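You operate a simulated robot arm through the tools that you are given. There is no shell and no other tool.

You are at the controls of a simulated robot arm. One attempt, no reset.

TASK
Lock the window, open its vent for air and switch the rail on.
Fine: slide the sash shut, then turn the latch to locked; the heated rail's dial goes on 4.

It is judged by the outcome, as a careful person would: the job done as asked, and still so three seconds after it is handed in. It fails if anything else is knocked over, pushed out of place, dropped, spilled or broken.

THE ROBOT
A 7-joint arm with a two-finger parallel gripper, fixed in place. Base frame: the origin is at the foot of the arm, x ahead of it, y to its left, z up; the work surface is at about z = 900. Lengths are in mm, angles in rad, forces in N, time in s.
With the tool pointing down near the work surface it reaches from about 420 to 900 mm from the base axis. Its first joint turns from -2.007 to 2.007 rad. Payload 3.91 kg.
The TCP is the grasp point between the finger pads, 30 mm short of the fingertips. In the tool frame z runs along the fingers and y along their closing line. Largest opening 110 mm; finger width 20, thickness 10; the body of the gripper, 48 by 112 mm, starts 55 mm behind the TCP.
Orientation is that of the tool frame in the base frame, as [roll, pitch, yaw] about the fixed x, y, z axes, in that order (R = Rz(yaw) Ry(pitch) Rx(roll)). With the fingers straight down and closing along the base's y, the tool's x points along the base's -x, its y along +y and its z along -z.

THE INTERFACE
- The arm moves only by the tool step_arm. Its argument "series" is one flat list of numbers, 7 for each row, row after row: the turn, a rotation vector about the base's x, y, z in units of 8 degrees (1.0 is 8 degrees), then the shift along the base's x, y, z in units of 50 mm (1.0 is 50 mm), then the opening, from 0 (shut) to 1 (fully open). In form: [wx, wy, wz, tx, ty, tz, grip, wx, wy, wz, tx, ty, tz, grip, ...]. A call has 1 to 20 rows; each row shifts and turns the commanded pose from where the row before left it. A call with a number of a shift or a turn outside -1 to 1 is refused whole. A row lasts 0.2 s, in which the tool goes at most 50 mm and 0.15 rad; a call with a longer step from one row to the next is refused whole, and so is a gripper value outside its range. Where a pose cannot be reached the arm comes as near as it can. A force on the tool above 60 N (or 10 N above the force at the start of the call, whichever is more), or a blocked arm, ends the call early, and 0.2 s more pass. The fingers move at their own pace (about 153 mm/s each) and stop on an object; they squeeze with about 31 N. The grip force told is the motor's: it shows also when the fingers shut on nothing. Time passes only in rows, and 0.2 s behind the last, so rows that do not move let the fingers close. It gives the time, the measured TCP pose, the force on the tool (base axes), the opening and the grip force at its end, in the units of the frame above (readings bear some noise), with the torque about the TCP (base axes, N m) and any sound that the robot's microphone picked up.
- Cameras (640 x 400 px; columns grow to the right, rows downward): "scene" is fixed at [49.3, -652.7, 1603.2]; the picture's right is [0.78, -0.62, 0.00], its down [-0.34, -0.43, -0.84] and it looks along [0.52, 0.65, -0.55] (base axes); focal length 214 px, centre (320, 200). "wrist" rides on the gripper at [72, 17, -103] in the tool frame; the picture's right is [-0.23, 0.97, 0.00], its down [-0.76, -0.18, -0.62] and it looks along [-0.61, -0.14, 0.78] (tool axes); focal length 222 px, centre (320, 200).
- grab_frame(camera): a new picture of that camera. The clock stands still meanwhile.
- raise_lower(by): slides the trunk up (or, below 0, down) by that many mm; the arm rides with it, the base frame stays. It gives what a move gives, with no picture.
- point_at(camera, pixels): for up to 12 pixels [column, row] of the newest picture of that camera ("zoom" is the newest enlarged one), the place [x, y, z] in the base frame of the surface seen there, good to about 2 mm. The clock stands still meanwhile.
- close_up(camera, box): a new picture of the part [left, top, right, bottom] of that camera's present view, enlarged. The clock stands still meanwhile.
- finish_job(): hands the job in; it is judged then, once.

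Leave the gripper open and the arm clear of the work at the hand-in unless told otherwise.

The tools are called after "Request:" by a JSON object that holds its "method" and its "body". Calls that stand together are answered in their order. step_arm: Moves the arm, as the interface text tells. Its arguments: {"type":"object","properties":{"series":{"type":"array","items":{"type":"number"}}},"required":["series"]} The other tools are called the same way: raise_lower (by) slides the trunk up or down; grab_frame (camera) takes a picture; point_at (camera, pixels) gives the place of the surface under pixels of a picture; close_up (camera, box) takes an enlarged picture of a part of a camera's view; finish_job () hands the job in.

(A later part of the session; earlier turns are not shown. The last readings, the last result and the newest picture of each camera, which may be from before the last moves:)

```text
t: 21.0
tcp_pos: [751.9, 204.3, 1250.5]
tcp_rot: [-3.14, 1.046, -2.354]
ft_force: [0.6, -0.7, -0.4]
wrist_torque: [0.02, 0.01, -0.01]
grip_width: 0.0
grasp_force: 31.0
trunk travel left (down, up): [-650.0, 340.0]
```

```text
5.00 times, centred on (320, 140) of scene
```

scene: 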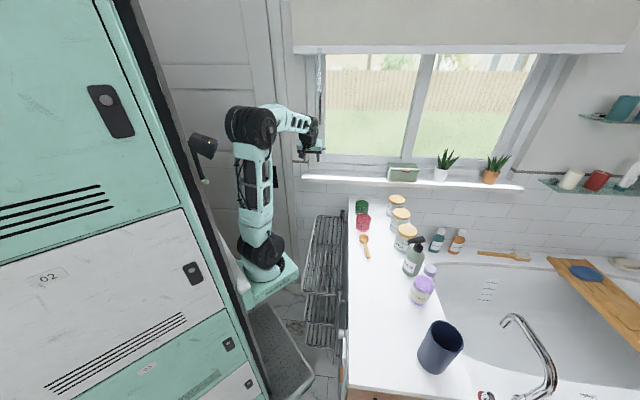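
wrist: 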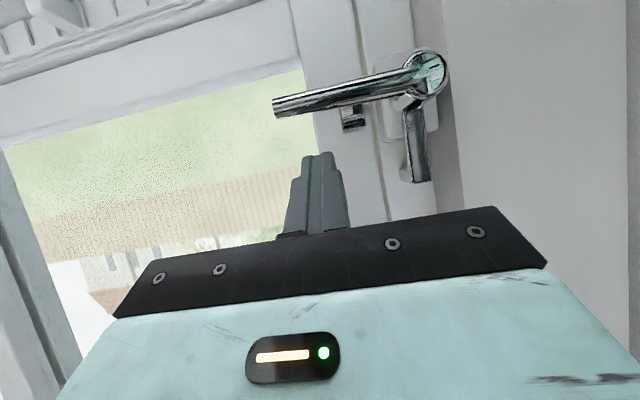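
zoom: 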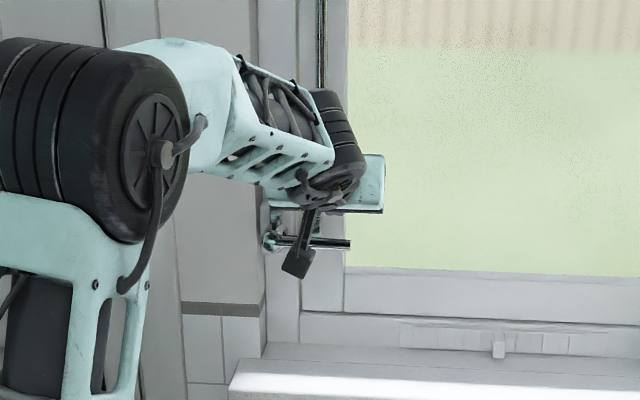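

The closed fingers are above the outer part of the lever. I'll lower them onto it and push it down along its arc through about 45°.

Request:
{"method": "step_arm", "body": {"series": [0, 0, 0, 0, 0, -0.45, 0, 0, 0, 0, 0.028, -0.028, -0.32, 0, 0, 0, 0, 0.013, -0.013, -0.2, 0, 0, 0, 0, -0.02, 0.02, -0.28, 0, 0, 0, 0, -0.081, 0.081, -0.276, 0]}}

Request:
{"method": "grab_frame", "body": {"camera": "wrist"}}

Request:
{"method": "close_up", "body": {"camera": "scene", "box": [280, 110, 360, 180]}}

```text
t: 22.2
tcp_pos: [748.0, 206.8, 1174.3]
tcp_rot: [-3.139, 1.046, -2.354]
ft_force: [1.6, 0.9, 0.7]
wrist_torque: [-0.09, -0.03, -0.09]
grip_width: 0.0
grasp_force: 30.8
trunk travel left (down, up): [-650.0, 340.0]
```

```text
taken
```

wrist: 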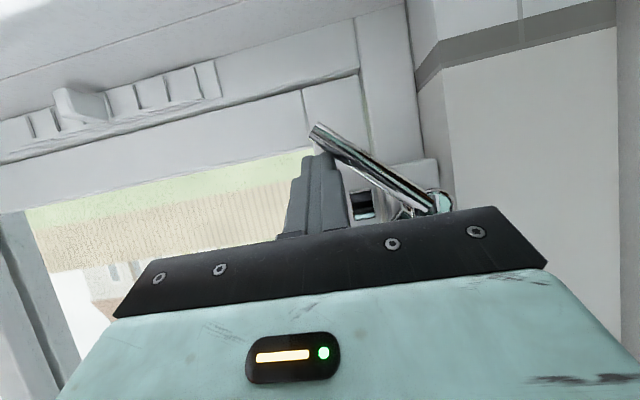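

```text
5.71 times, centred on (320, 145) of scene
```

zoom: 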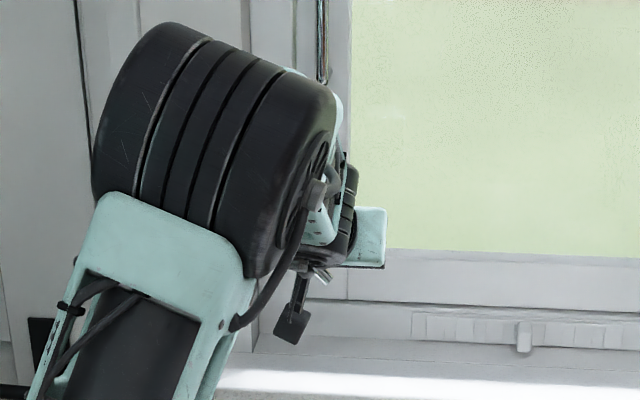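

The lever followed smoothly to about 45° down with almost no force. The elbow has swung toward the wall, so I'll check where it is before continuing.

Request:
{"method": "grab_frame", "body": {"camera": "scene"}}

Request:
{"method": "point_at", "body": {"camera": "scene", "pixels": [[305, 125], [290, 135], [300, 118], [315, 128], [285, 165], [260, 200], [319, 88], [330, 145]]}}

```text
taken
```

scene: 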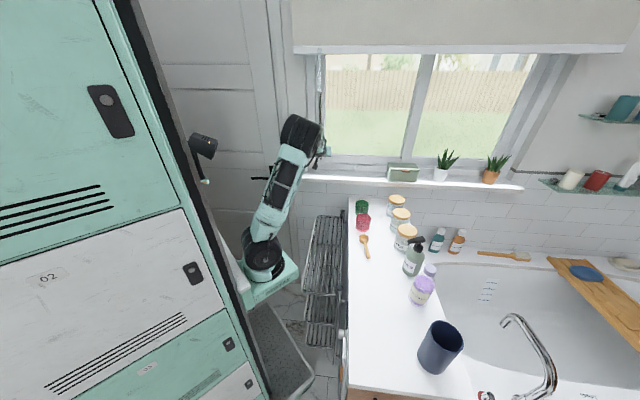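

```text
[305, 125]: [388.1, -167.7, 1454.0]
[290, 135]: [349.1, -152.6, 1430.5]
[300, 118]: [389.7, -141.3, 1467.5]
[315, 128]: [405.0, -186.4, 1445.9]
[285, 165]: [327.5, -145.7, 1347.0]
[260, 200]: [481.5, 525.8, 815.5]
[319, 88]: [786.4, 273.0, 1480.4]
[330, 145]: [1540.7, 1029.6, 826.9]
```

The elbow is far out in free space at [390,-168,1454], so that's fine. I'll continue the arc to bring the lever straight down.

Request:
{"method": "step_arm", "body": {"series": [0, 0, 0, -0.13, 0.13, -0.264, 0, 0, 0, 0, -0.164, 0.164, -0.204, 0, 0, 0, 0, -0.158, 0.158, -0.126, 0, 0, 0, 0, -0.181, 0.181, -0.082, 0, 0, 0, 0, 0, 0, 0, 0]}}

Request:
{"method": "grab_frame", "body": {"camera": "wrist"}}

```text
t: 23.4
tcp_pos: [716.0, 237.3, 1139.8]
tcp_rot: [-3.14, 1.048, -2.356]
ft_force: [-1.0, -2.9, 1.5]
wrist_torque: [0.05, 0.02, 0.01]
grip_width: 0.0
grasp_force: 30.7
trunk travel left (down, up): [-650.0, 340.0]
```

```text
taken
```

wrist: 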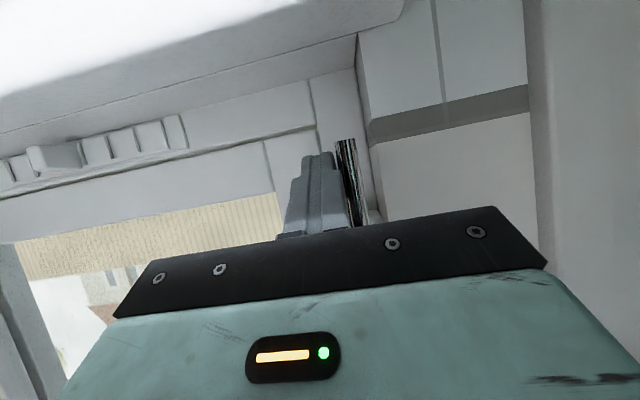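

The lever is about vertical with only a few newtons. I'll push left in 4 mm steps until I feel the stop.

Request:
{"method": "step_arm", "body": {"series": [0, 0, 0, -0.057, 0.057, 0, 0, 0, 0, 0, -0.057, 0.057, 0, 0, 0, 0, 0, 0, 0, 0, 0]}}

Request:
{"method": "grab_frame", "body": {"camera": "wrist"}}

```text
t: 24.2
tcp_pos: [712.0, 240.3, 1138.9]
tcp_rot: [-3.141, 1.049, -2.365]
ft_force: [9.6, -29.2, 1.1]
wrist_torque: [0.12, 0.04, -0.12]
grip_width: 0.0
grasp_force: 30.9
trunk travel left (down, up): [-650.0, 340.0]
```

```text
taken
```

wrist: 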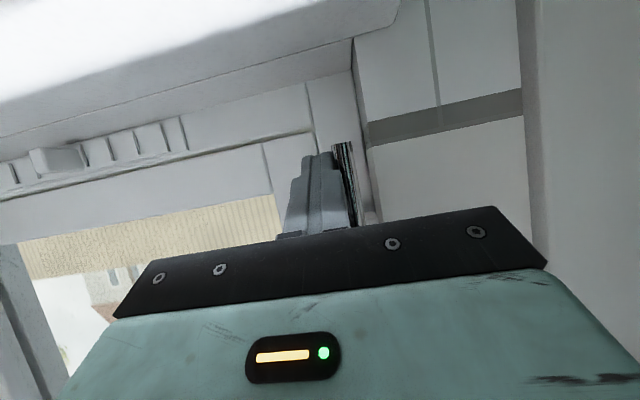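

It moved 5 mm and then pushed back with about 27 N, so the latch is at its stop. I'll ease right, back away 120 mm and rise to inspect it.

Request:
{"method": "step_arm", "body": {"series": [0, 0, 0, 0.3, -0.3, 0, 0, 0, 0, 0, -0.55, -0.55, 0, 0, 0, 0, 0, -0.6, -0.6, 0.3, 0, 0, 0, 0, -0.6, -0.6, 0.8, 0, 0, 0, 0, 0, 0, 0.8, 0, 0, 0, 0, 0, 0, 0.8, 0]}}

Request:
{"method": "grab_frame", "body": {"camera": "wrist"}}

Request:
{"method": "close_up", "body": {"camera": "wrist", "box": [250, 40, 430, 180]}}

```text
refused: row 4 steps farther than a row can; nothing moved
```

```text
taken
```

wrist: 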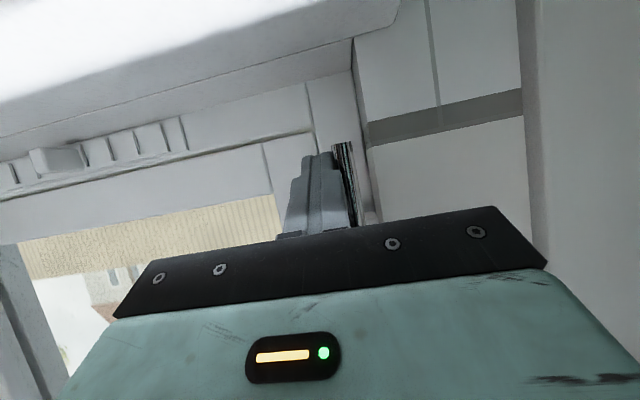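

```text
2.86 times, centred on (340, 110) of wrist
```

zoom: 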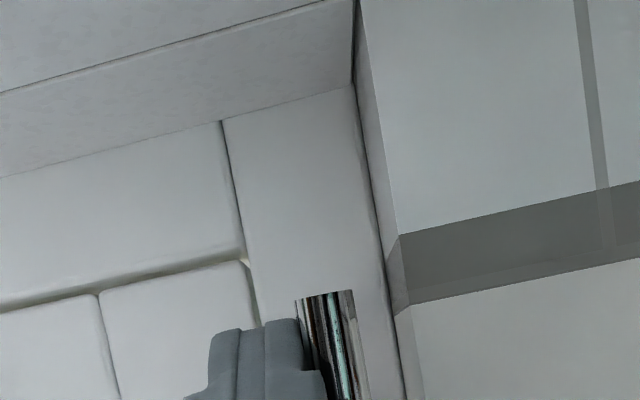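

The call was refused because one row's combined step was too long; nothing moved. I'll repeat the retreat with the back-off and the rise in separate, smaller rows.

Request:
{"method": "step_arm", "body": {"series": [0, 0, 0, 0.3, -0.3, 0, 0, 0, 0, 0, -0.55, -0.55, 0, 0, 0, 0, 0, -0.6, -0.6, 0, 0, 0, 0, 0, -0.6, -0.6, 0, 0, 0, 0, 0, 0, 0, 0.9, 0, 0, 0, 0, 0, 0, 0.9, 0, 0, 0, 0, 0, 0, 0.9, 0]}}

Request:
{"method": "grab_frame", "body": {"camera": "wrist"}}

Request:
{"method": "close_up", "body": {"camera": "wrist", "box": [250, 40, 430, 180]}}

```text
t: 25.8
tcp_pos: [637.8, 145.4, 1276.0]
tcp_rot: [-3.14, 1.045, -2.352]
ft_force: [0.5, 0.2, 0.2]
wrist_torque: [-0.02, 0.0, -0.02]
grip_width: 0.1
grasp_force: 30.8
trunk travel left (down, up): [-650.0, 340.0]
```

```text
taken
```

wrist: 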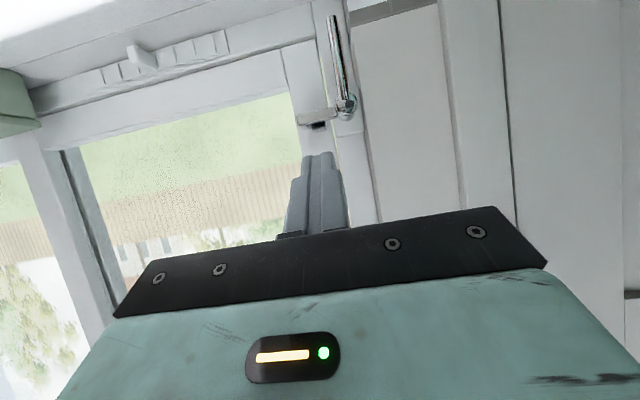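

```text
2.86 times, centred on (340, 110) of wrist
```

zoom: 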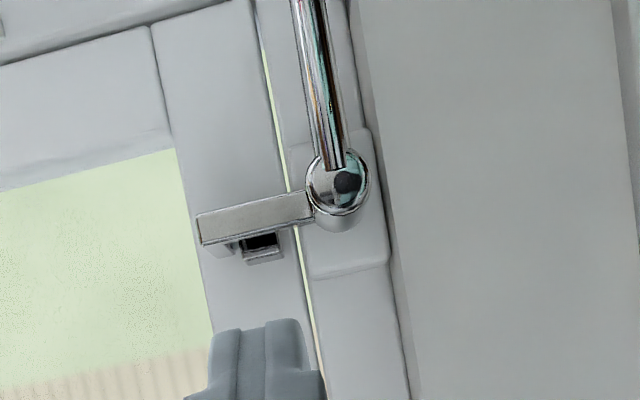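

The latch arm now lies across the keeper with its hooked tip past it, and the lever points straight down, so the window is locked. Next I'll move right to look closely at the vent strip, which shows at wrist (150,60).

Request:
{"method": "step_arm", "body": {"series": [0, 0, 0, 0.509, -0.509, -0.533, 0, 0, 0, 0, 0.509, -0.509, -0.533, 0, 0, 0, 0, 0.509, -0.509, -0.533, 0, 0, 0, 0, 0.509, -0.509, -0.533, 0, 0, 0, 0, 0.509, -0.509, -0.533, 0, 0, 0, 0, 0.509, -0.509, -0.533, 0, 0, 0, 0, 0.5, 0.5, 0, 0, 0, 0, 0, 0.5, 0.5, 0, 0]}}

Request:
{"method": "grab_frame", "body": {"camera": "wrist"}}

Request:
{"method": "grab_frame", "body": {"camera": "scene"}}

```text
t: 27.6
tcp_pos: [841.1, 36.7, 1114.4]
tcp_rot: [-3.139, 1.046, -2.355]
ft_force: [0.3, 0.3, 0.9]
wrist_torque: [0.0, -0.01, 0.01]
grip_width: 0.2
grasp_force: 30.9
trunk travel left (down, up): [-650.0, 340.0]
```

```text
taken
```

wrist: 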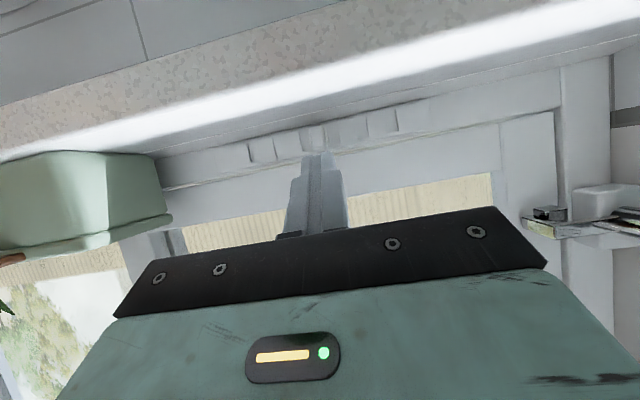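

```text
taken
```

scene: 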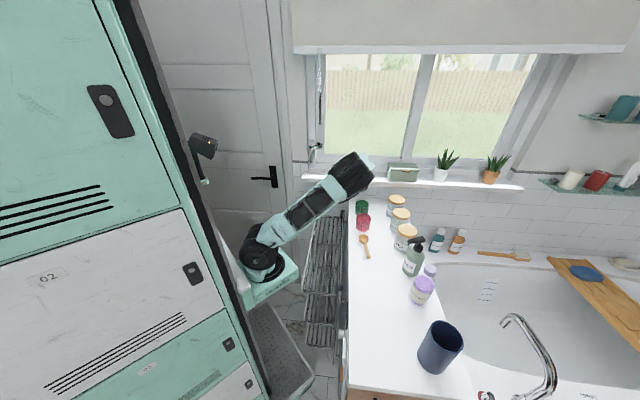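

The vent is partly behind the closed fingers. I'll rise 60 mm so it comes into the clear part above them.

Request:
{"method": "step_arm", "body": {"series": [0, 0, 0, 0, 0, 0.6, 0, 0, 0, 0, 0, 0, 0.6, 0]}}

Request:
{"method": "grab_frame", "body": {"camera": "wrist"}}

Request:
{"method": "close_up", "body": {"camera": "wrist", "box": [140, 30, 460, 200]}}

Request:
{"method": "close_up", "body": {"camera": "wrist", "box": [230, 60, 370, 150]}}

```text
t: 28.2
tcp_pos: [840.2, 38.8, 1174.2]
tcp_rot: [-3.14, 1.045, -2.353]
ft_force: [-0.5, 0.3, 0.9]
wrist_torque: [-0.01, 0.0, 0.03]
grip_width: 0.0
grasp_force: 30.7
trunk travel left (down, up): [-650.0, 340.0]
```

```text
taken
```

wrist: 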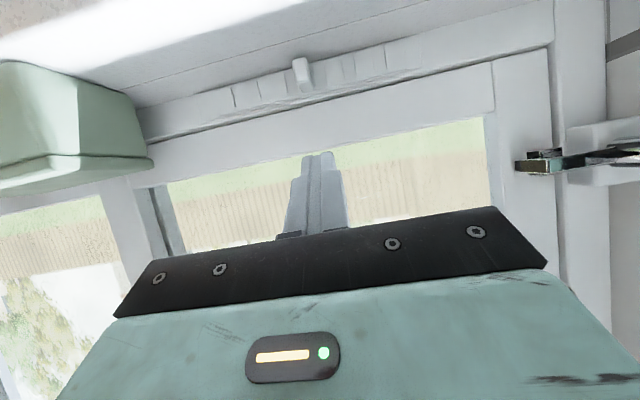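

```text
2.00 times, centred on (300, 115) of wrist
```

zoom: 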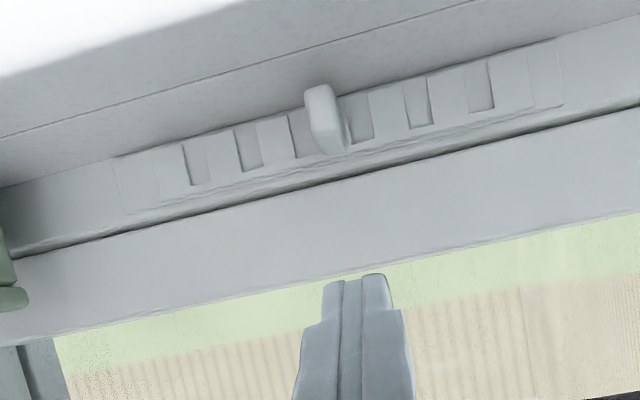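

```text
4.44 times, centred on (300, 105) of wrist
```

zoom: 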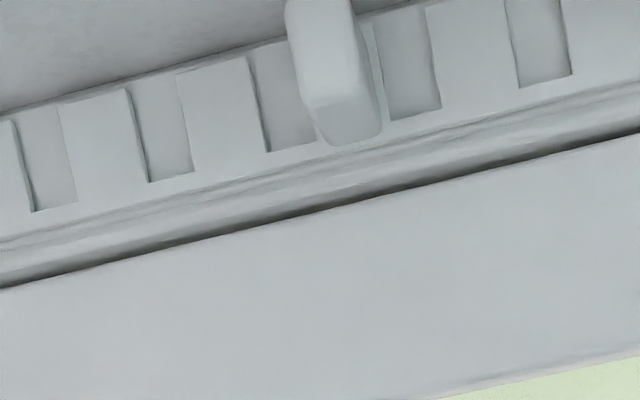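

The slider's windows show solid grey behind them, so the vent is shut now. I'll measure the ends of the base plate, the slider and the tab to see which way it has room to slide.

Request:
{"method": "close_up", "body": {"camera": "wrist", "box": [190, 30, 430, 150]}}

Request:
{"method": "point_at", "body": {"camera": "zoom", "pixels": [[60, 215], [80, 225], [110, 205], [120, 200], [165, 200], [205, 205], [310, 110], [335, 190], [290, 170], [560, 95], [580, 100], [615, 90]]}}

```text
2.67 times, centred on (310, 90) of wrist
```

zoom: 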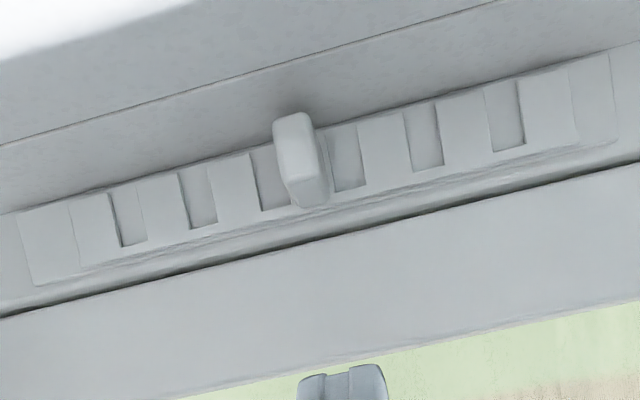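

```text
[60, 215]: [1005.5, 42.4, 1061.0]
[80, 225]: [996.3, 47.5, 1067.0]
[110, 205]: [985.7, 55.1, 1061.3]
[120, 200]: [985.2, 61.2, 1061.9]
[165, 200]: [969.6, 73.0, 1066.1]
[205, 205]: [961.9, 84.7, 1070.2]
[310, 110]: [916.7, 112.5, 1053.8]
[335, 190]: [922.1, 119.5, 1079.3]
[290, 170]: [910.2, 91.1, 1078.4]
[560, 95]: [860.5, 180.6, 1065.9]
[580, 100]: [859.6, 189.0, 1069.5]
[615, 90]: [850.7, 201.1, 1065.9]
```

The slider spans a≈477–675 in a base spanning a≈460–701, with about 30 mm window pitch, so the likely open direction is right by about 15 mm. I'll measure the sill height near the tab and the tab's own edges before approaching.

Request:
{"method": "point_at", "body": {"camera": "zoom", "pixels": [[330, 95], [250, 100], [350, 60], [292, 120], [285, 150], [300, 190], [322, 160], [310, 150], [298, 205], [310, 235], [345, 165], [270, 180]]}}

Request:
{"method": "close_up", "body": {"camera": "wrist", "box": [270, 50, 350, 115]}}

```text
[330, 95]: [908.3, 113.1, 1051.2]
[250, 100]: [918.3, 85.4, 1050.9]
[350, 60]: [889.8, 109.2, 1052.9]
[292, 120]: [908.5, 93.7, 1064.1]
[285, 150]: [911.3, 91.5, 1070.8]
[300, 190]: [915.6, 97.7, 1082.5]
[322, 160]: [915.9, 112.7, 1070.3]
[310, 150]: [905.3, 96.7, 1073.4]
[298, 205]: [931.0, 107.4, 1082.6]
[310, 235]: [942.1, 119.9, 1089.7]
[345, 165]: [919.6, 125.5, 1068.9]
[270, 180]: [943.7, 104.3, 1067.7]
```

```text
6.15 times, centred on (310, 82) of wrist
```

zoom: 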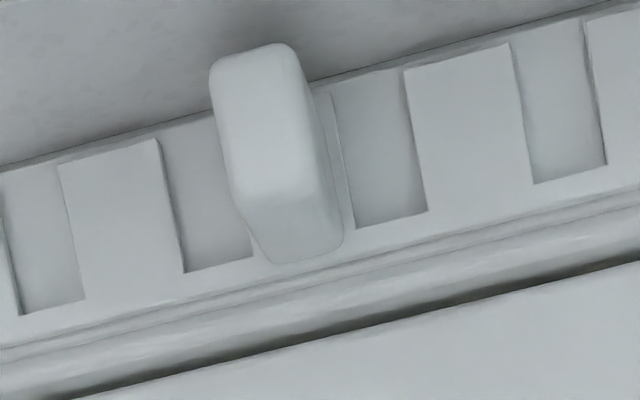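

The sill top is z≈1051 and the tab spans about a=569–582, z=1056–1083, b=708–736. I'll tilt to 45°, move just left of the tab and come in along the tool axis, stopping short to check.

Request:
{"method": "step_arm", "body": {"series": [-0.6629, 0.6629, 0, 0.0905, 0.3125, -0.35, 0, -0.6629, 0.6629, 0, 0.0905, 0.3125, -0.35, 0, 0, 0, 0, 0.245, 0.245, -0.347, 0, 0, 0, 0, 0.245, 0.245, -0.347, 0, 0, 0, 0, 0, 0, 0, 0]}}

Request:
{"method": "grab_frame", "body": {"camera": "wrist"}}

Request:
{"method": "close_up", "body": {"camera": "scene", "box": [310, 130, 400, 190]}}

```text
t: 29.4
tcp_pos: [872.8, 92.9, 1106.0]
tcp_rot: [-3.141, 0.786, -2.353]
ft_force: [0.8, 1.2, -0.1]
wrist_torque: [-0.03, 0.0, 0.06]
grip_width: 0.0
grasp_force: 31.2
trunk travel left (down, up): [-650.0, 340.0]
```

```text
taken
```

wrist: 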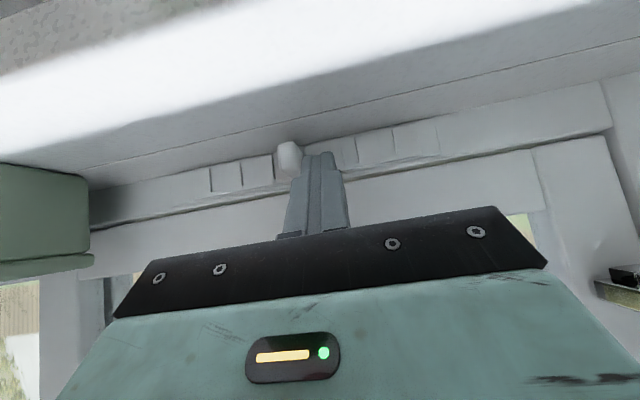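

```text
6.67 times, centred on (355, 160) of scene
```

zoom: 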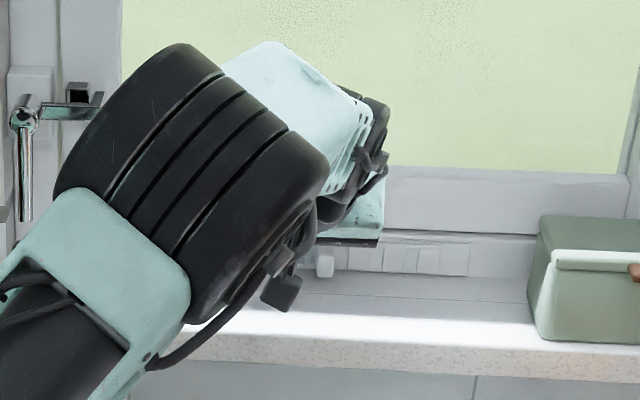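

The fingertips are just left of the tab in the room, with the tab at (289,155) beside them. I'll go in the last 19 mm.

Request:
{"method": "step_arm", "body": {"series": [0, 0, 0, 0.134, 0.134, -0.19, 0, 0, 0, 0, 0.134, 0.134, -0.19, 0, 0, 0, 0, 0, 0, 0, 0]}}

Request:
{"method": "close_up", "body": {"camera": "wrist", "box": [230, 100, 400, 220]}}

```text
t: 30.2
tcp_pos: [887.3, 108.0, 1085.6]
tcp_rot: [-3.141, 0.786, -2.355]
ft_force: [-0.6, 0.4, 0.3]
wrist_torque: [0.01, -0.04, -0.04]
grip_width: 0.0
grasp_force: 31.2
trunk travel left (down, up): [-650.0, 340.0]
```

```text
3.33 times, centred on (315, 160) of wrist
```

zoom: 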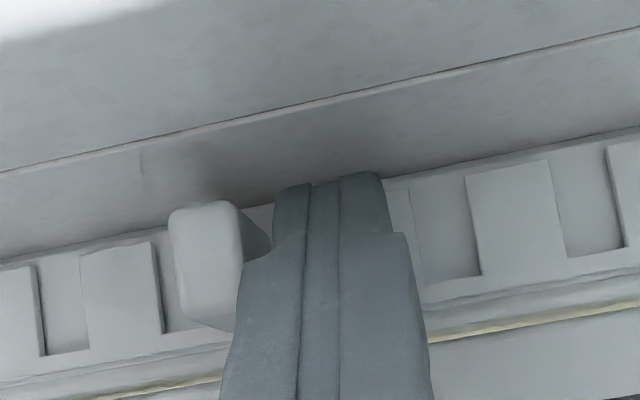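

The fingertips sit on the left side of the tab with no contact force yet. I'll push right in 4 mm steps, 16 mm in all, and see whether the slider moves.

Request:
{"method": "step_arm", "body": {"series": [0, 0, 0, 0.057, -0.057, 0, 0, 0, 0, 0, 0.057, -0.057, 0, 0, 0, 0, 0, 0.057, -0.057, 0, 0, 0, 0, 0, 0.057, -0.057, 0, 0]}}

Request:
{"method": "close_up", "body": {"camera": "wrist", "box": [190, 80, 430, 220]}}

```text
t: 31.2
tcp_pos: [898.2, 95.9, 1086.2]
tcp_rot: [-3.14, 0.785, -2.354]
ft_force: [-0.6, -0.2, 0.3]
wrist_torque: [-0.01, 0.02, 0.02]
grip_width: 0.0
grasp_force: 31.7
trunk travel left (down, up): [-650.0, 340.0]
```

```text
2.67 times, centred on (310, 150) of wrist
```

zoom: 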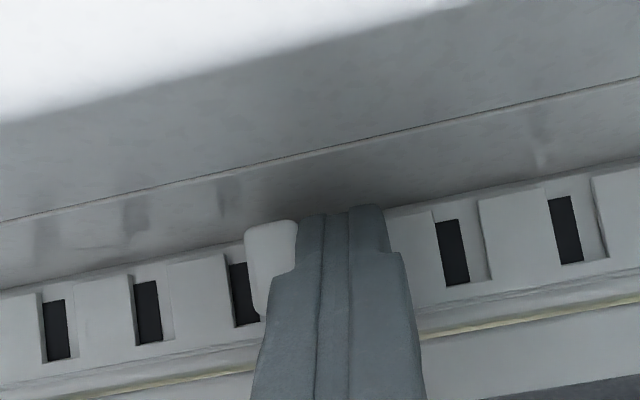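

Dark openings have appeared in the windows, about half uncovered, so right is the opening direction. I'll push 8 mm more.

Request:
{"method": "step_arm", "body": {"series": [0, 0, 0, 0.057, -0.057, 0, 0, 0, 0, 0, 0.057, -0.057, 0, 0, 0, 0, 0, 0, 0, 0, 0]}}

Request:
{"method": "close_up", "body": {"camera": "wrist", "box": [190, 80, 430, 220]}}

```text
t: 32.0
tcp_pos: [903.6, 92.3, 1086.5]
tcp_rot: [-3.14, 0.786, -2.356]
ft_force: [-5.2, 2.2, 1.9]
wrist_torque: [-0.01, 0.05, 0.02]
grip_width: 0.0
grasp_force: 30.7
trunk travel left (down, up): [-650.0, 340.0]
```

```text
2.67 times, centred on (310, 150) of wrist
```

zoom: 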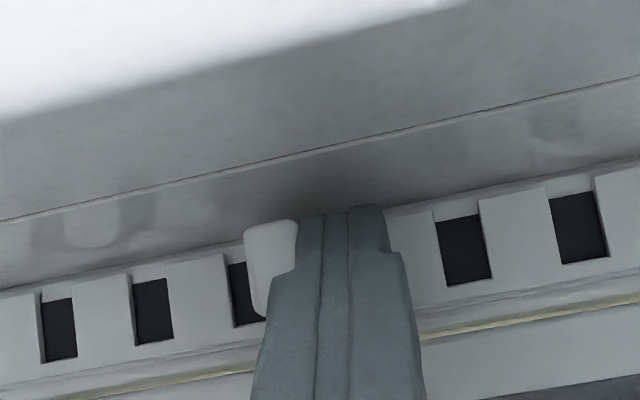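

The windows are now filled dark, so the vent looks fully open. I'll press 2 mm more to make sure it's at its stop.

Request:
{"method": "step_arm", "body": {"series": [0, 0, 0, 0.0283, -0.0283, 0, 0, 0, 0, 0, 0, 0, 0, 0]}}

Request:
{"method": "close_up", "body": {"camera": "wrist", "box": [190, 80, 430, 220]}}

```text
t: 32.6
tcp_pos: [903.6, 90.8, 1087.4]
tcp_rot: [-3.141, 0.782, -2.355]
ft_force: [-11.1, 5.0, 1.7]
wrist_torque: [0.08, 0.15, 0.12]
grip_width: 0.0
grasp_force: 30.9
trunk travel left (down, up): [-650.0, 340.0]
```

```text
2.67 times, centred on (310, 150) of wrist
```

zoom: 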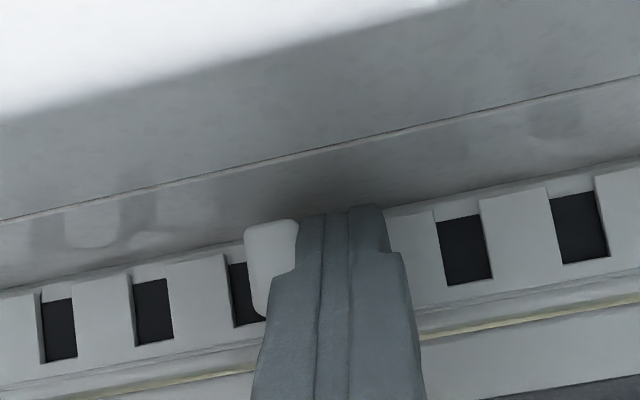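

The slider didn't move further and the force rose to about 12 N, so the vent is fully open. I'll ease off to the left, then back out along the tool axis and away from the sill.

Request:
{"method": "step_arm", "body": {"series": [0, 0, 0, -0.12, 0.12, 0, 0, 0, 0, 0, -0.4, -0.4, 0.566, 0, 0, 0, 0, -0.4, -0.4, 0.566, 0, 0, 0, 0, -0.6, -0.6, 0.3, 0, 0, 0, 0, -0.6, -0.6, 0.3, 0]}}

Request:
{"method": "grab_frame", "body": {"camera": "wrist"}}

Request:
{"method": "grab_frame", "body": {"camera": "scene"}}

Request:
{"method": "close_up", "body": {"camera": "scene", "box": [300, 130, 400, 185]}}

Request:
{"method": "close_up", "body": {"camera": "scene", "box": [190, 120, 380, 320]}}

```text
t: 33.8
tcp_pos: [801.8, -6.4, 1172.2]
tcp_rot: [-3.14, 0.784, -2.354]
ft_force: [0.7, -0.1, -0.2]
wrist_torque: [-0.03, -0.02, 0.02]
grip_width: 0.0
grasp_force: 31.1
trunk travel left (down, up): [-650.0, 340.0]
```

```text
taken
```

wrist: 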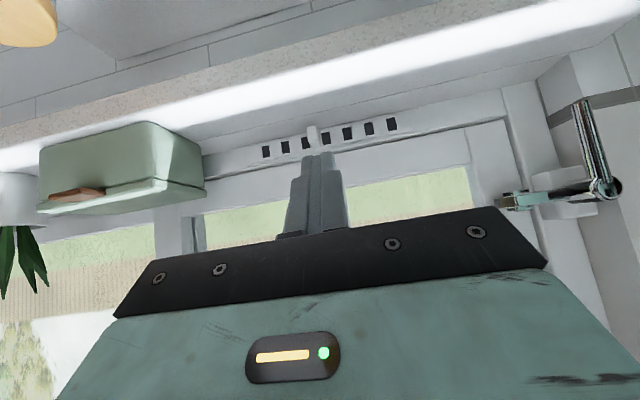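

```text
taken
```

scene: 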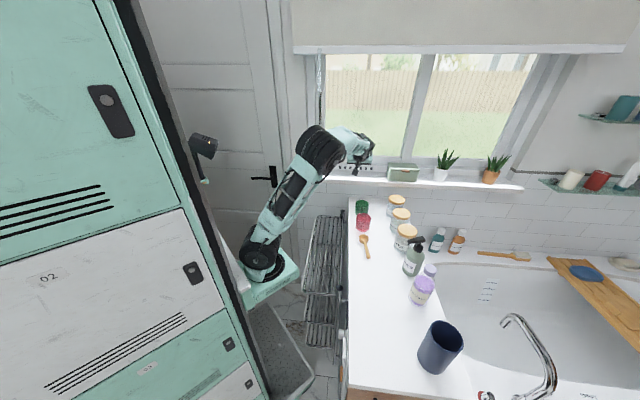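

```text
6.40 times, centred on (350, 158) of scene
```

zoom: 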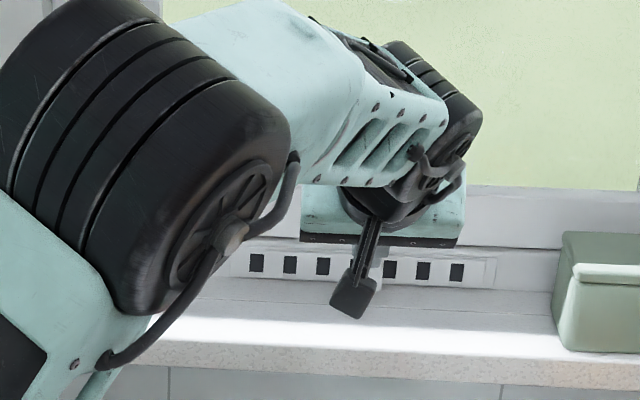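

```text
2.00 times, centred on (285, 220) of scene
```

zoom: 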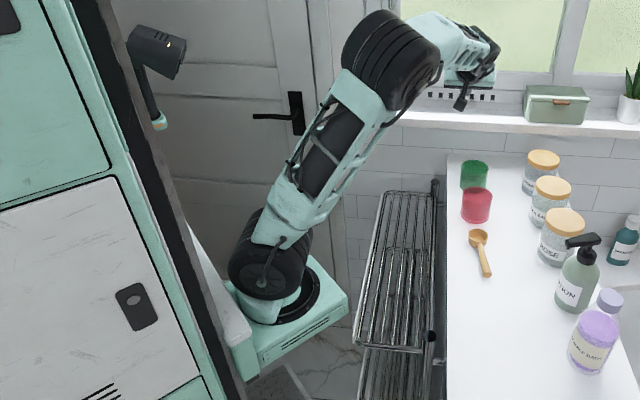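

The vent shows six dark openings and the latch is across the keeper. Now the rail dial. I'll measure the carriage and shoulder to see how the arm can get at the knob beside the counter.

Request:
{"method": "point_at", "body": {"camera": "zoom", "pixels": [[305, 300], [318, 285], [285, 318], [240, 340], [248, 378], [258, 345], [347, 295], [340, 280], [315, 258], [270, 270], [262, 240], [235, 310]]}}

Request:
{"method": "close_up", "body": {"camera": "scene", "box": [310, 270, 360, 390]}}

```text
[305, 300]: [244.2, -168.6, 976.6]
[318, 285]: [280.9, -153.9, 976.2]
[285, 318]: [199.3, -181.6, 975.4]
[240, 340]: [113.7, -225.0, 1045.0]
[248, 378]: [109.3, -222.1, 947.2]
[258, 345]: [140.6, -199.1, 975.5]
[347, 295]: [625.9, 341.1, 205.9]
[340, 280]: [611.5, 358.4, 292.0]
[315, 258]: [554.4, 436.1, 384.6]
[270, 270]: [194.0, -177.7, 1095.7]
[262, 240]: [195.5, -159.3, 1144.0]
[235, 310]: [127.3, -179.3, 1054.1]
```

```text
3.33 times, centred on (335, 330) of scene
```

zoom: 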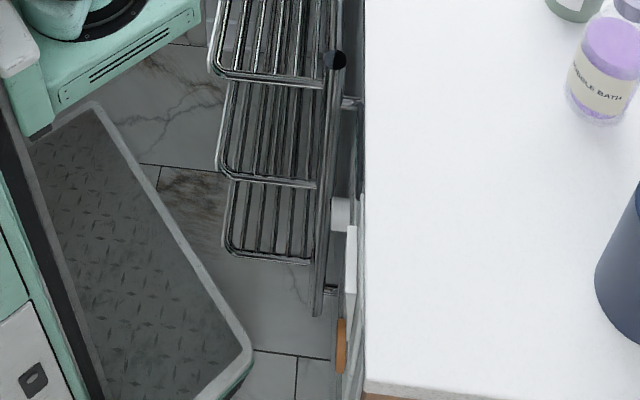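

The arm's base axis is near [215,-125], so the knob at [384,-373,671] is close in, and I'll come at it from above and left. First I'll back away from the window and bring the tool to vertical.

Request:
{"method": "step_arm", "body": {"series": [-0.6629, 0.6629, 0, -0.59, -0.59, 0, 0, -0.6629, 0.6629, 0, -0.59, -0.59, 0, 0, -0.6629, 0.6629, 0, -0.59, -0.59, 0, 0, -0.6629, 0.6629, 0, -0.59, -0.59, 0, 0, -0.6629, 0.6629, 0, -0.59, -0.59, 0, 0, -0.6629, 0.6629, 0, -0.59, -0.59, 0, 0]}}

Request:
{"method": "raise_lower", "body": {"by": 200}}

Request:
{"method": "grab_frame", "body": {"camera": "scene"}}

Request:
{"method": "point_at", "body": {"camera": "scene", "pixels": [[440, 325], [425, 280], [412, 245], [345, 343], [346, 360], [341, 366], [342, 330], [351, 345], [344, 320], [362, 260], [352, 395], [485, 393]]}}

```text
t: 35.2
tcp_pos: [623.1, -180.4, 1173.8]
tcp_rot: [3.141, -0.002, -2.354]
ft_force: [1.2, -0.4, -0.7]
wrist_torque: [-0.01, 0.02, -0.02]
grip_width: 0.0
grasp_force: 31.2
trunk travel left (down, up): [-650.0, 340.0]
```

```text
t: 37.4
tcp_pos: [623.3, -180.9, 1373.2]
tcp_rot: [3.141, 0.001, -2.357]
ft_force: [-0.2, 0.1, 0.0]
wrist_torque: [0.0, 0.02, -0.01]
grip_width: 0.0
grasp_force: 31.4
trunk travel left (down, up): [-850.0, 140.0]
```

```text
taken
```

scene: 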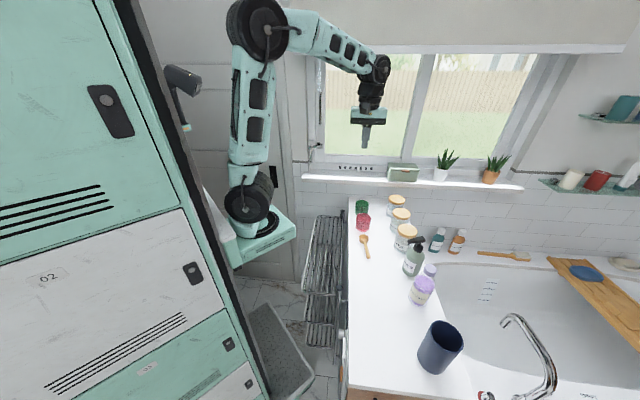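

```text
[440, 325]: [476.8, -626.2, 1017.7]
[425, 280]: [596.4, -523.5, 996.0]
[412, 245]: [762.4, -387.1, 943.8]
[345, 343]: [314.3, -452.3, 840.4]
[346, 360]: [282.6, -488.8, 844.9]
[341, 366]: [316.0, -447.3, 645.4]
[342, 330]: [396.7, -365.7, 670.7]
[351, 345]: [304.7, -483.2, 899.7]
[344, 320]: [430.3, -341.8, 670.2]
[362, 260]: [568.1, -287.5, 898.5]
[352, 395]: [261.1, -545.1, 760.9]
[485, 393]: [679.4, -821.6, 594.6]
```

The knob's top is at z≈671, and the white plate hanging nearby is 105 mm in front of it at z up to 845. With the tool vertical at z=1373, I'll swing it round to the right over the counter, well above everything, turning it 90° in yaw on the way.

Request:
{"method": "step_arm", "body": {"series": [0, 0, -0.9375, -0.139, -0.562, -0.24, 0.6, 0, 0, -0.9375, -0.139, -0.562, -0.24, 0.6, 0, 0, -0.9375, -0.139, -0.562, -0.24, 0.6, 0, 0, -0.9375, -0.251, -0.517, -0.24, 0.6, 0, 0, -0.9375, -0.251, -0.517, -0.24, 0.6, 0, 0, -0.9375, -0.251, -0.517, -0.24, 0.6, 0, 0, -0.9375, -0.356, -0.457, -0.24, 0.6, 0, 0, -0.9375, -0.356, -0.457, -0.24, 0.6, 0, 0, -0.9375, -0.356, -0.457, -0.24, 0.6, 0, 0, -0.9375, -0.44, -0.369, -0.24, 0.6, 0, 0, -0.9375, -0.44, -0.369, -0.24, 0.6, 0, 0, -0.9375, -0.44, -0.369, -0.24, 0.6]}}

Request:
{"method": "grab_frame", "body": {"camera": "scene"}}

Request:
{"method": "grab_frame", "body": {"camera": "wrist"}}

```text
t: 40.0
tcp_pos: [444.5, -467.7, 1229.7]
tcp_rot: [3.141, -0.002, 2.356]
ft_force: [0.8, 0.1, 0.0]
wrist_torque: [-0.01, 0.01, -0.02]
grip_width: 65.8
grasp_force: 0.1
trunk travel left (down, up): [-850.0, 140.0]
```

```text
taken
```

scene: 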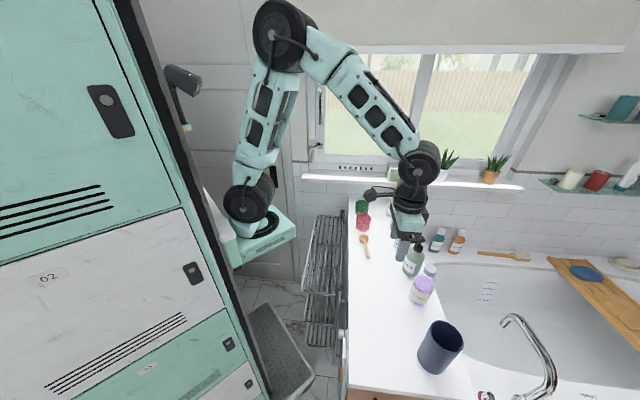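

```text
taken
```

wrist: 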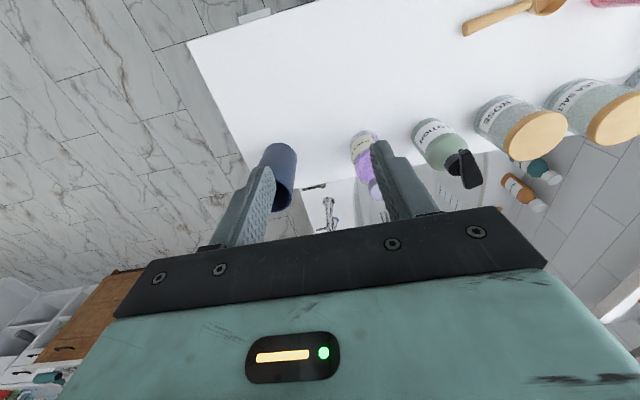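

The tool is over the counter at a=645, z=1230, facing the right way. I'll draw it in over the gap left of the counter edge (a≈474), tilt it 25° toward the panel and come down to z≈970.

Request:
{"method": "step_arm", "body": {"series": [0, 0, 0, -0.41, 0.557, -0.4, 0.6, 0, 0, 0, -0.41, 0.557, -0.4, 0.6, 0, 0, 0, -0.41, 0.557, -0.4, 0.6, 0, 0, 0, -0.41, 0.557, -0.4, 0.6, 0, 0, 0, -0.41, 0.557, -0.4, 0.6, -0.5524, -0.5524, 0, 0, 0, -0.8, 0.6, -0.5524, -0.5524, 0, 0, 0, -0.8, 0.6, -0.5524, -0.5524, 0, 0, 0, -0.8, 0.6, -0.5524, -0.5524, 0, 0, 0, -0.8, 0.6]}}

Request:
{"method": "grab_frame", "body": {"camera": "scene"}}

Request:
{"method": "grab_frame", "body": {"camera": "wrist"}}

```text
t: 42.0
tcp_pos: [390.6, -414.1, 974.4]
tcp_rot: [-3.139, 0.438, 2.358]
ft_force: [0.2, -0.2, 0.0]
wrist_torque: [-0.02, 0.04, -0.02]
grip_width: 65.9
grasp_force: 0.1
out of reach, approached as far as the arm can: row 5, 6, 7, 8
trunk travel left (down, up): [-850.0, 140.0]
```

```text
taken
```

scene: 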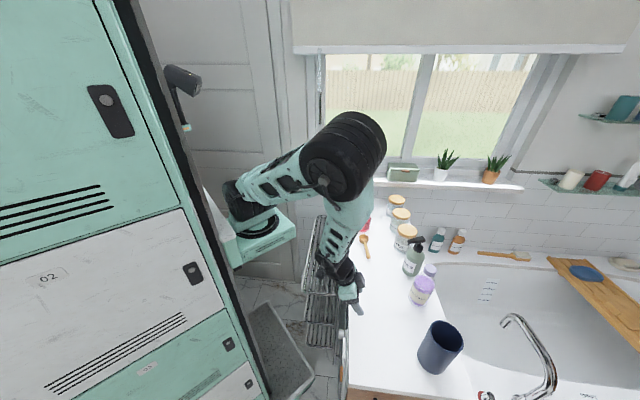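

```text
taken
```

wrist: 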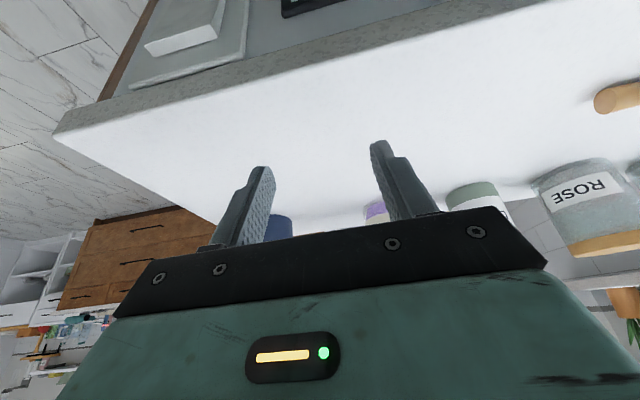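

The arm couldn't come in that close at this height; it stopped at a=569, z=974, clear above the counter. More height difference helps it fold, so I'll raise the trunk 140 mm and then lower the tool relative to it.

Request:
{"method": "raise_lower", "body": {"by": 140}}

Request:
{"method": "step_arm", "body": {"series": [0, 0, 0, 0, 0, 0, 0.6]}}

```text
t: 43.6
tcp_pos: [391.1, -414.2, 1114.6]
tcp_rot: [-3.141, 0.435, 2.358]
ft_force: [0.2, -0.3, -0.2]
wrist_torque: [0.01, 0.05, 0.0]
grip_width: 66.1
grasp_force: 0.0
trunk travel left (down, up): [-990.0, 0.0]
```

```text
t: 44.0
tcp_pos: [392.2, -414.3, 1114.3]
tcp_rot: [3.141, 0.435, 2.358]
ft_force: [-0.8, 0.1, -0.2]
wrist_torque: [-0.04, -0.01, -0.01]
grip_width: 66.2
grasp_force: 0.0
trunk travel left (down, up): [-990.0, 0.0]
```

The commanded pose follows the actual one, good. I'll lower 140 mm, then draw in toward a≈474 again.

Request:
{"method": "step_arm", "body": {"series": [0, 0, 0, 0, 0, -0.7, 0.6, 0, 0, 0, 0, 0, -0.7, 0.6, 0, 0, 0, 0, 0, -0.7, 0.6, 0, 0, 0, 0, 0, -0.7, 0.6, 0, 0, 0, -0.322, 0.574, -0.1, 0.6, 0, 0, 0, -0.322, 0.574, -0.1, 0.6, 0, 0, 0, -0.322, 0.574, -0.1, 0.6]}}

Request:
{"method": "grab_frame", "body": {"camera": "scene"}}

Request:
{"method": "grab_frame", "body": {"camera": "wrist"}}

```text
t: 45.6
tcp_pos: [343.1, -327.9, 957.0]
tcp_rot: [-3.141, 0.437, 2.359]
ft_force: [-0.7, 0.7, -0.7]
wrist_torque: [0.05, -0.01, 0.02]
grip_width: 66.0
grasp_force: 0.0
trunk travel left (down, up): [-990.0, 0.0]
```

```text
taken
```

scene: 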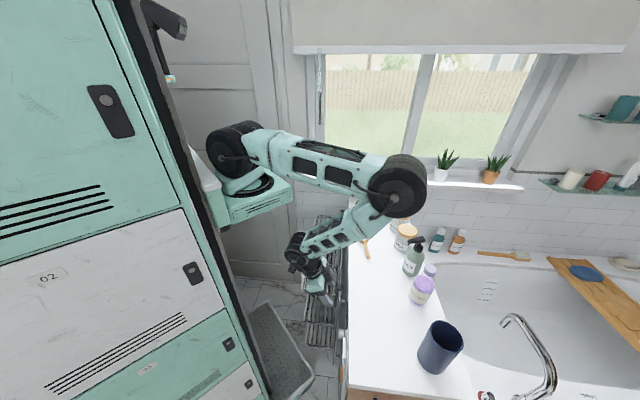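

```text
taken
```

wrist: 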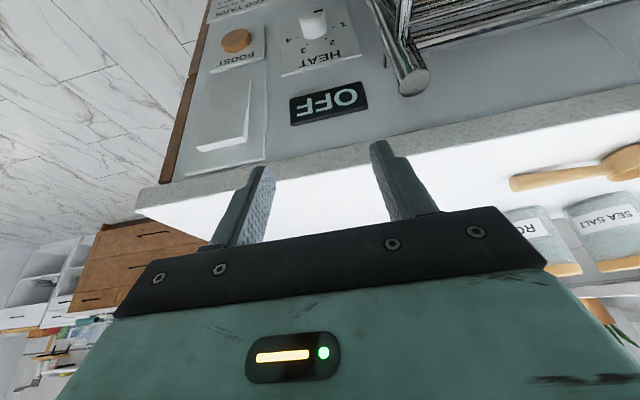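

Very informative: the panel shows a HEAT dial with numbers, a display reading OFF, an orange BOOST button and a large white rocker switch. I'll enlarge these.

Request:
{"method": "close_up", "body": {"camera": "wrist", "box": [180, 0, 400, 190]}}

Request:
{"method": "close_up", "body": {"camera": "wrist", "box": [270, 0, 380, 80]}}

Request:
{"method": "close_up", "body": {"camera": "wrist", "box": [170, 0, 290, 190]}}

```text
2.11 times, centred on (290, 95) of wrist
```

zoom: 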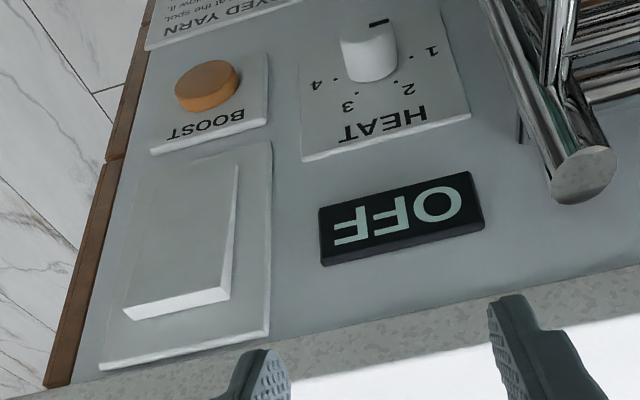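

```text
5.00 times, centred on (325, 40) of wrist
```

zoom: 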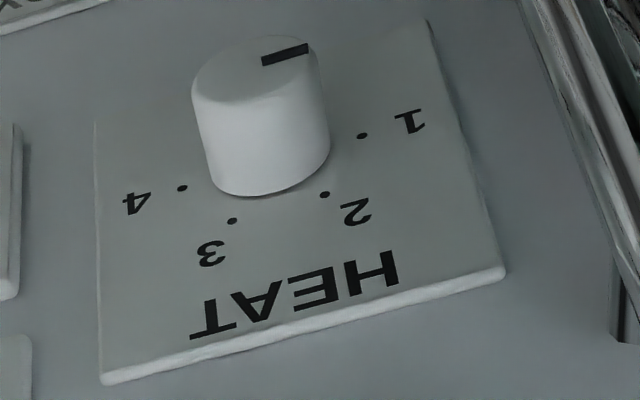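

```text
2.11 times, centred on (230, 95) of wrist
```

zoom: 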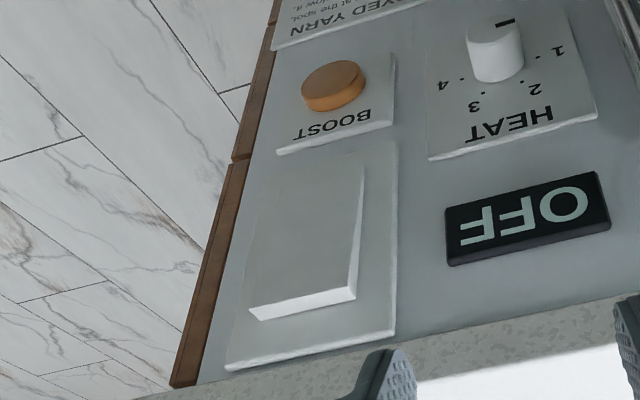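

In the room's upright sense the dial reads 1 (left), 2, 3, 4 (right) clockwise. Its pointer mark is near 1 or just below it, and the rocker's upper end sticks out. I'll get the positions and look for labels on each.

Request:
{"method": "close_up", "body": {"camera": "wrist", "box": [180, 0, 400, 190]}}

Request:
{"method": "point_at", "body": {"camera": "zoom", "pixels": [[370, 40], [380, 25], [345, 35], [430, 55], [408, 80], [358, 95], [327, 82], [208, 85], [235, 180], [180, 305], [230, 250], [400, 215]]}}

Request:
{"method": "close_up", "body": {"camera": "wrist", "box": [190, 0, 290, 40]}}

Request:
{"method": "close_up", "body": {"camera": "wrist", "box": [185, 60, 285, 170]}}

```text
2.11 times, centred on (290, 95) of wrist
```

zoom: 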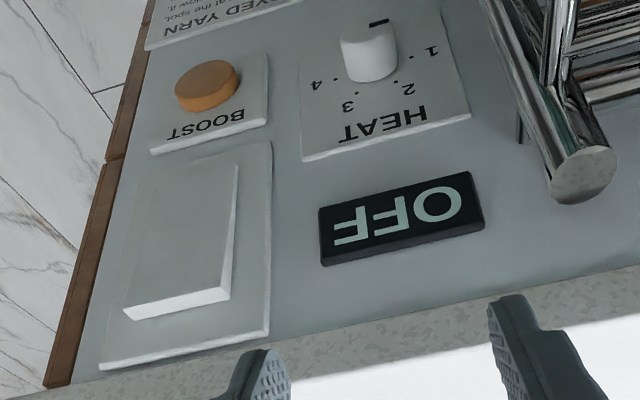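

```text
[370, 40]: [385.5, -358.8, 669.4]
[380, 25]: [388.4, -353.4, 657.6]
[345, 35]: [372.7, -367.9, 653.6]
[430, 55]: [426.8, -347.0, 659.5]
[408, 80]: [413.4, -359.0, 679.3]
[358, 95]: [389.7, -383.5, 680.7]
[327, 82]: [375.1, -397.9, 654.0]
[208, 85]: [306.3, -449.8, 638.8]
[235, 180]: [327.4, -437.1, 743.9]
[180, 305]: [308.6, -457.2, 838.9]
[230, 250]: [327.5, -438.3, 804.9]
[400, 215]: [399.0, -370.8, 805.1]
```

```text
6.40 times, centred on (240, 20) of wrist
```

zoom: 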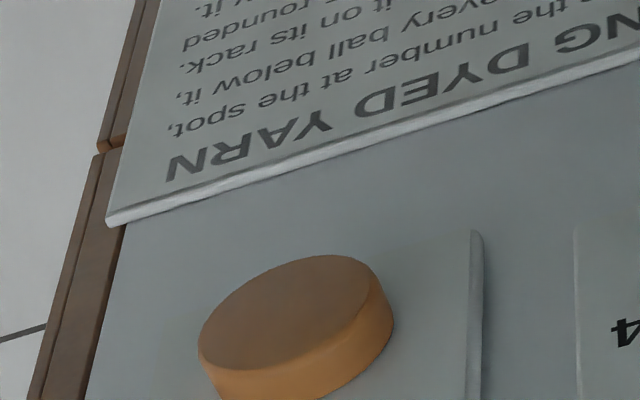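

```text
3.64 times, centred on (235, 115) of wrist
```

zoom: 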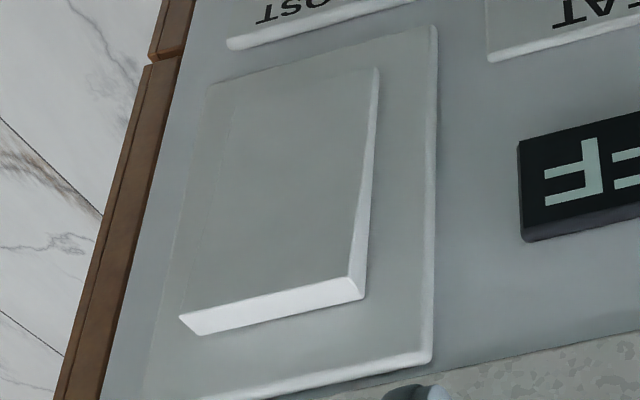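

I'll take precise points on the dial: pointer ends, the four dots and the knob's face edge.

Request:
{"method": "close_up", "body": {"camera": "wrist", "box": [270, 0, 380, 80]}}

Request:
{"method": "point_at", "body": {"camera": "zoom", "pixels": [[266, 59], [304, 48], [362, 136], [325, 195], [232, 221], [182, 189], [200, 80], [255, 42], [315, 60], [255, 90], [255, 68], [240, 170]]}}

```text
5.00 times, centred on (325, 40) of wrist
```

zoom: 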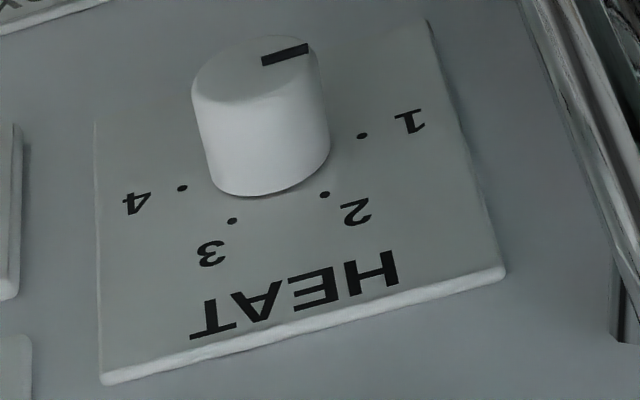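

```text
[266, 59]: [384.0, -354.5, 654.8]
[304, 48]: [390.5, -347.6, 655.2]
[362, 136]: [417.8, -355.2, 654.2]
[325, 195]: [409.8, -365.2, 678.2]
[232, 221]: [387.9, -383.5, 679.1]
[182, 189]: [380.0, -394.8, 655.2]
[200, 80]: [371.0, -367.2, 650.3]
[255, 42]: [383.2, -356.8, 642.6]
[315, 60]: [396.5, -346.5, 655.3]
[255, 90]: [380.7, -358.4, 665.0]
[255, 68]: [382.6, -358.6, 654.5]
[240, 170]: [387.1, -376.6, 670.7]
```

The dots show 1 at 9 o'clock, 2 and 3 at ∓30° from top and 4 at 3 o'clock, and the pointer is on 1 now. So the dial has to go 180° clockwise. I'll lower the tool into the gap left of the panel to view the dial more squarely.

Request:
{"method": "step_arm", "body": {"series": [0, 0, 0, 0, 0, -0.8, 0.6, 0, 0, 0, 0, 0, -0.8, 0.6, 0, 0, 0, 0, 0, -0.8, 0.6, 0, 0, 0, 0, 0, -0.8, 0.6, 0, 0, 0, 0, 0, -0.8, 0.6]}}

Request:
{"method": "grab_frame", "body": {"camera": "scene"}}

Request:
{"method": "grab_frame", "body": {"camera": "wrist"}}

```text
t: 46.8
tcp_pos: [354.3, -346.4, 769.6]
tcp_rot: [-3.138, 0.467, 2.349]
ft_force: [-0.3, 0.8, 0.7]
wrist_torque: [0.0, -0.05, -0.03]
grip_width: 66.2
grasp_force: 0.1
trunk travel left (down, up): [-990.0, 0.0]
```

```text
taken
```

scene: 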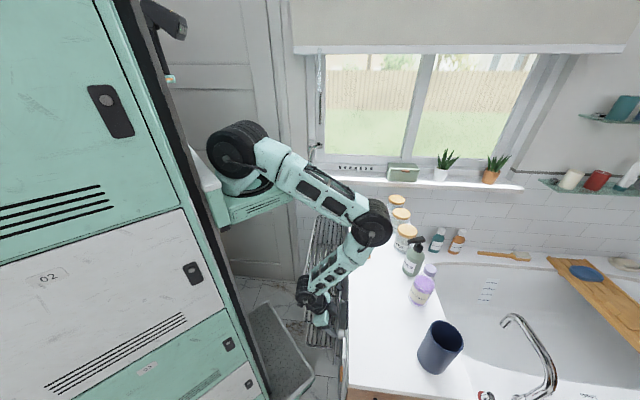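

```text
taken
```

wrist: 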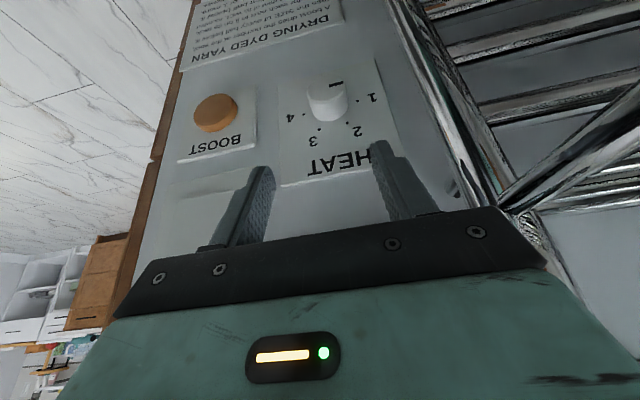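

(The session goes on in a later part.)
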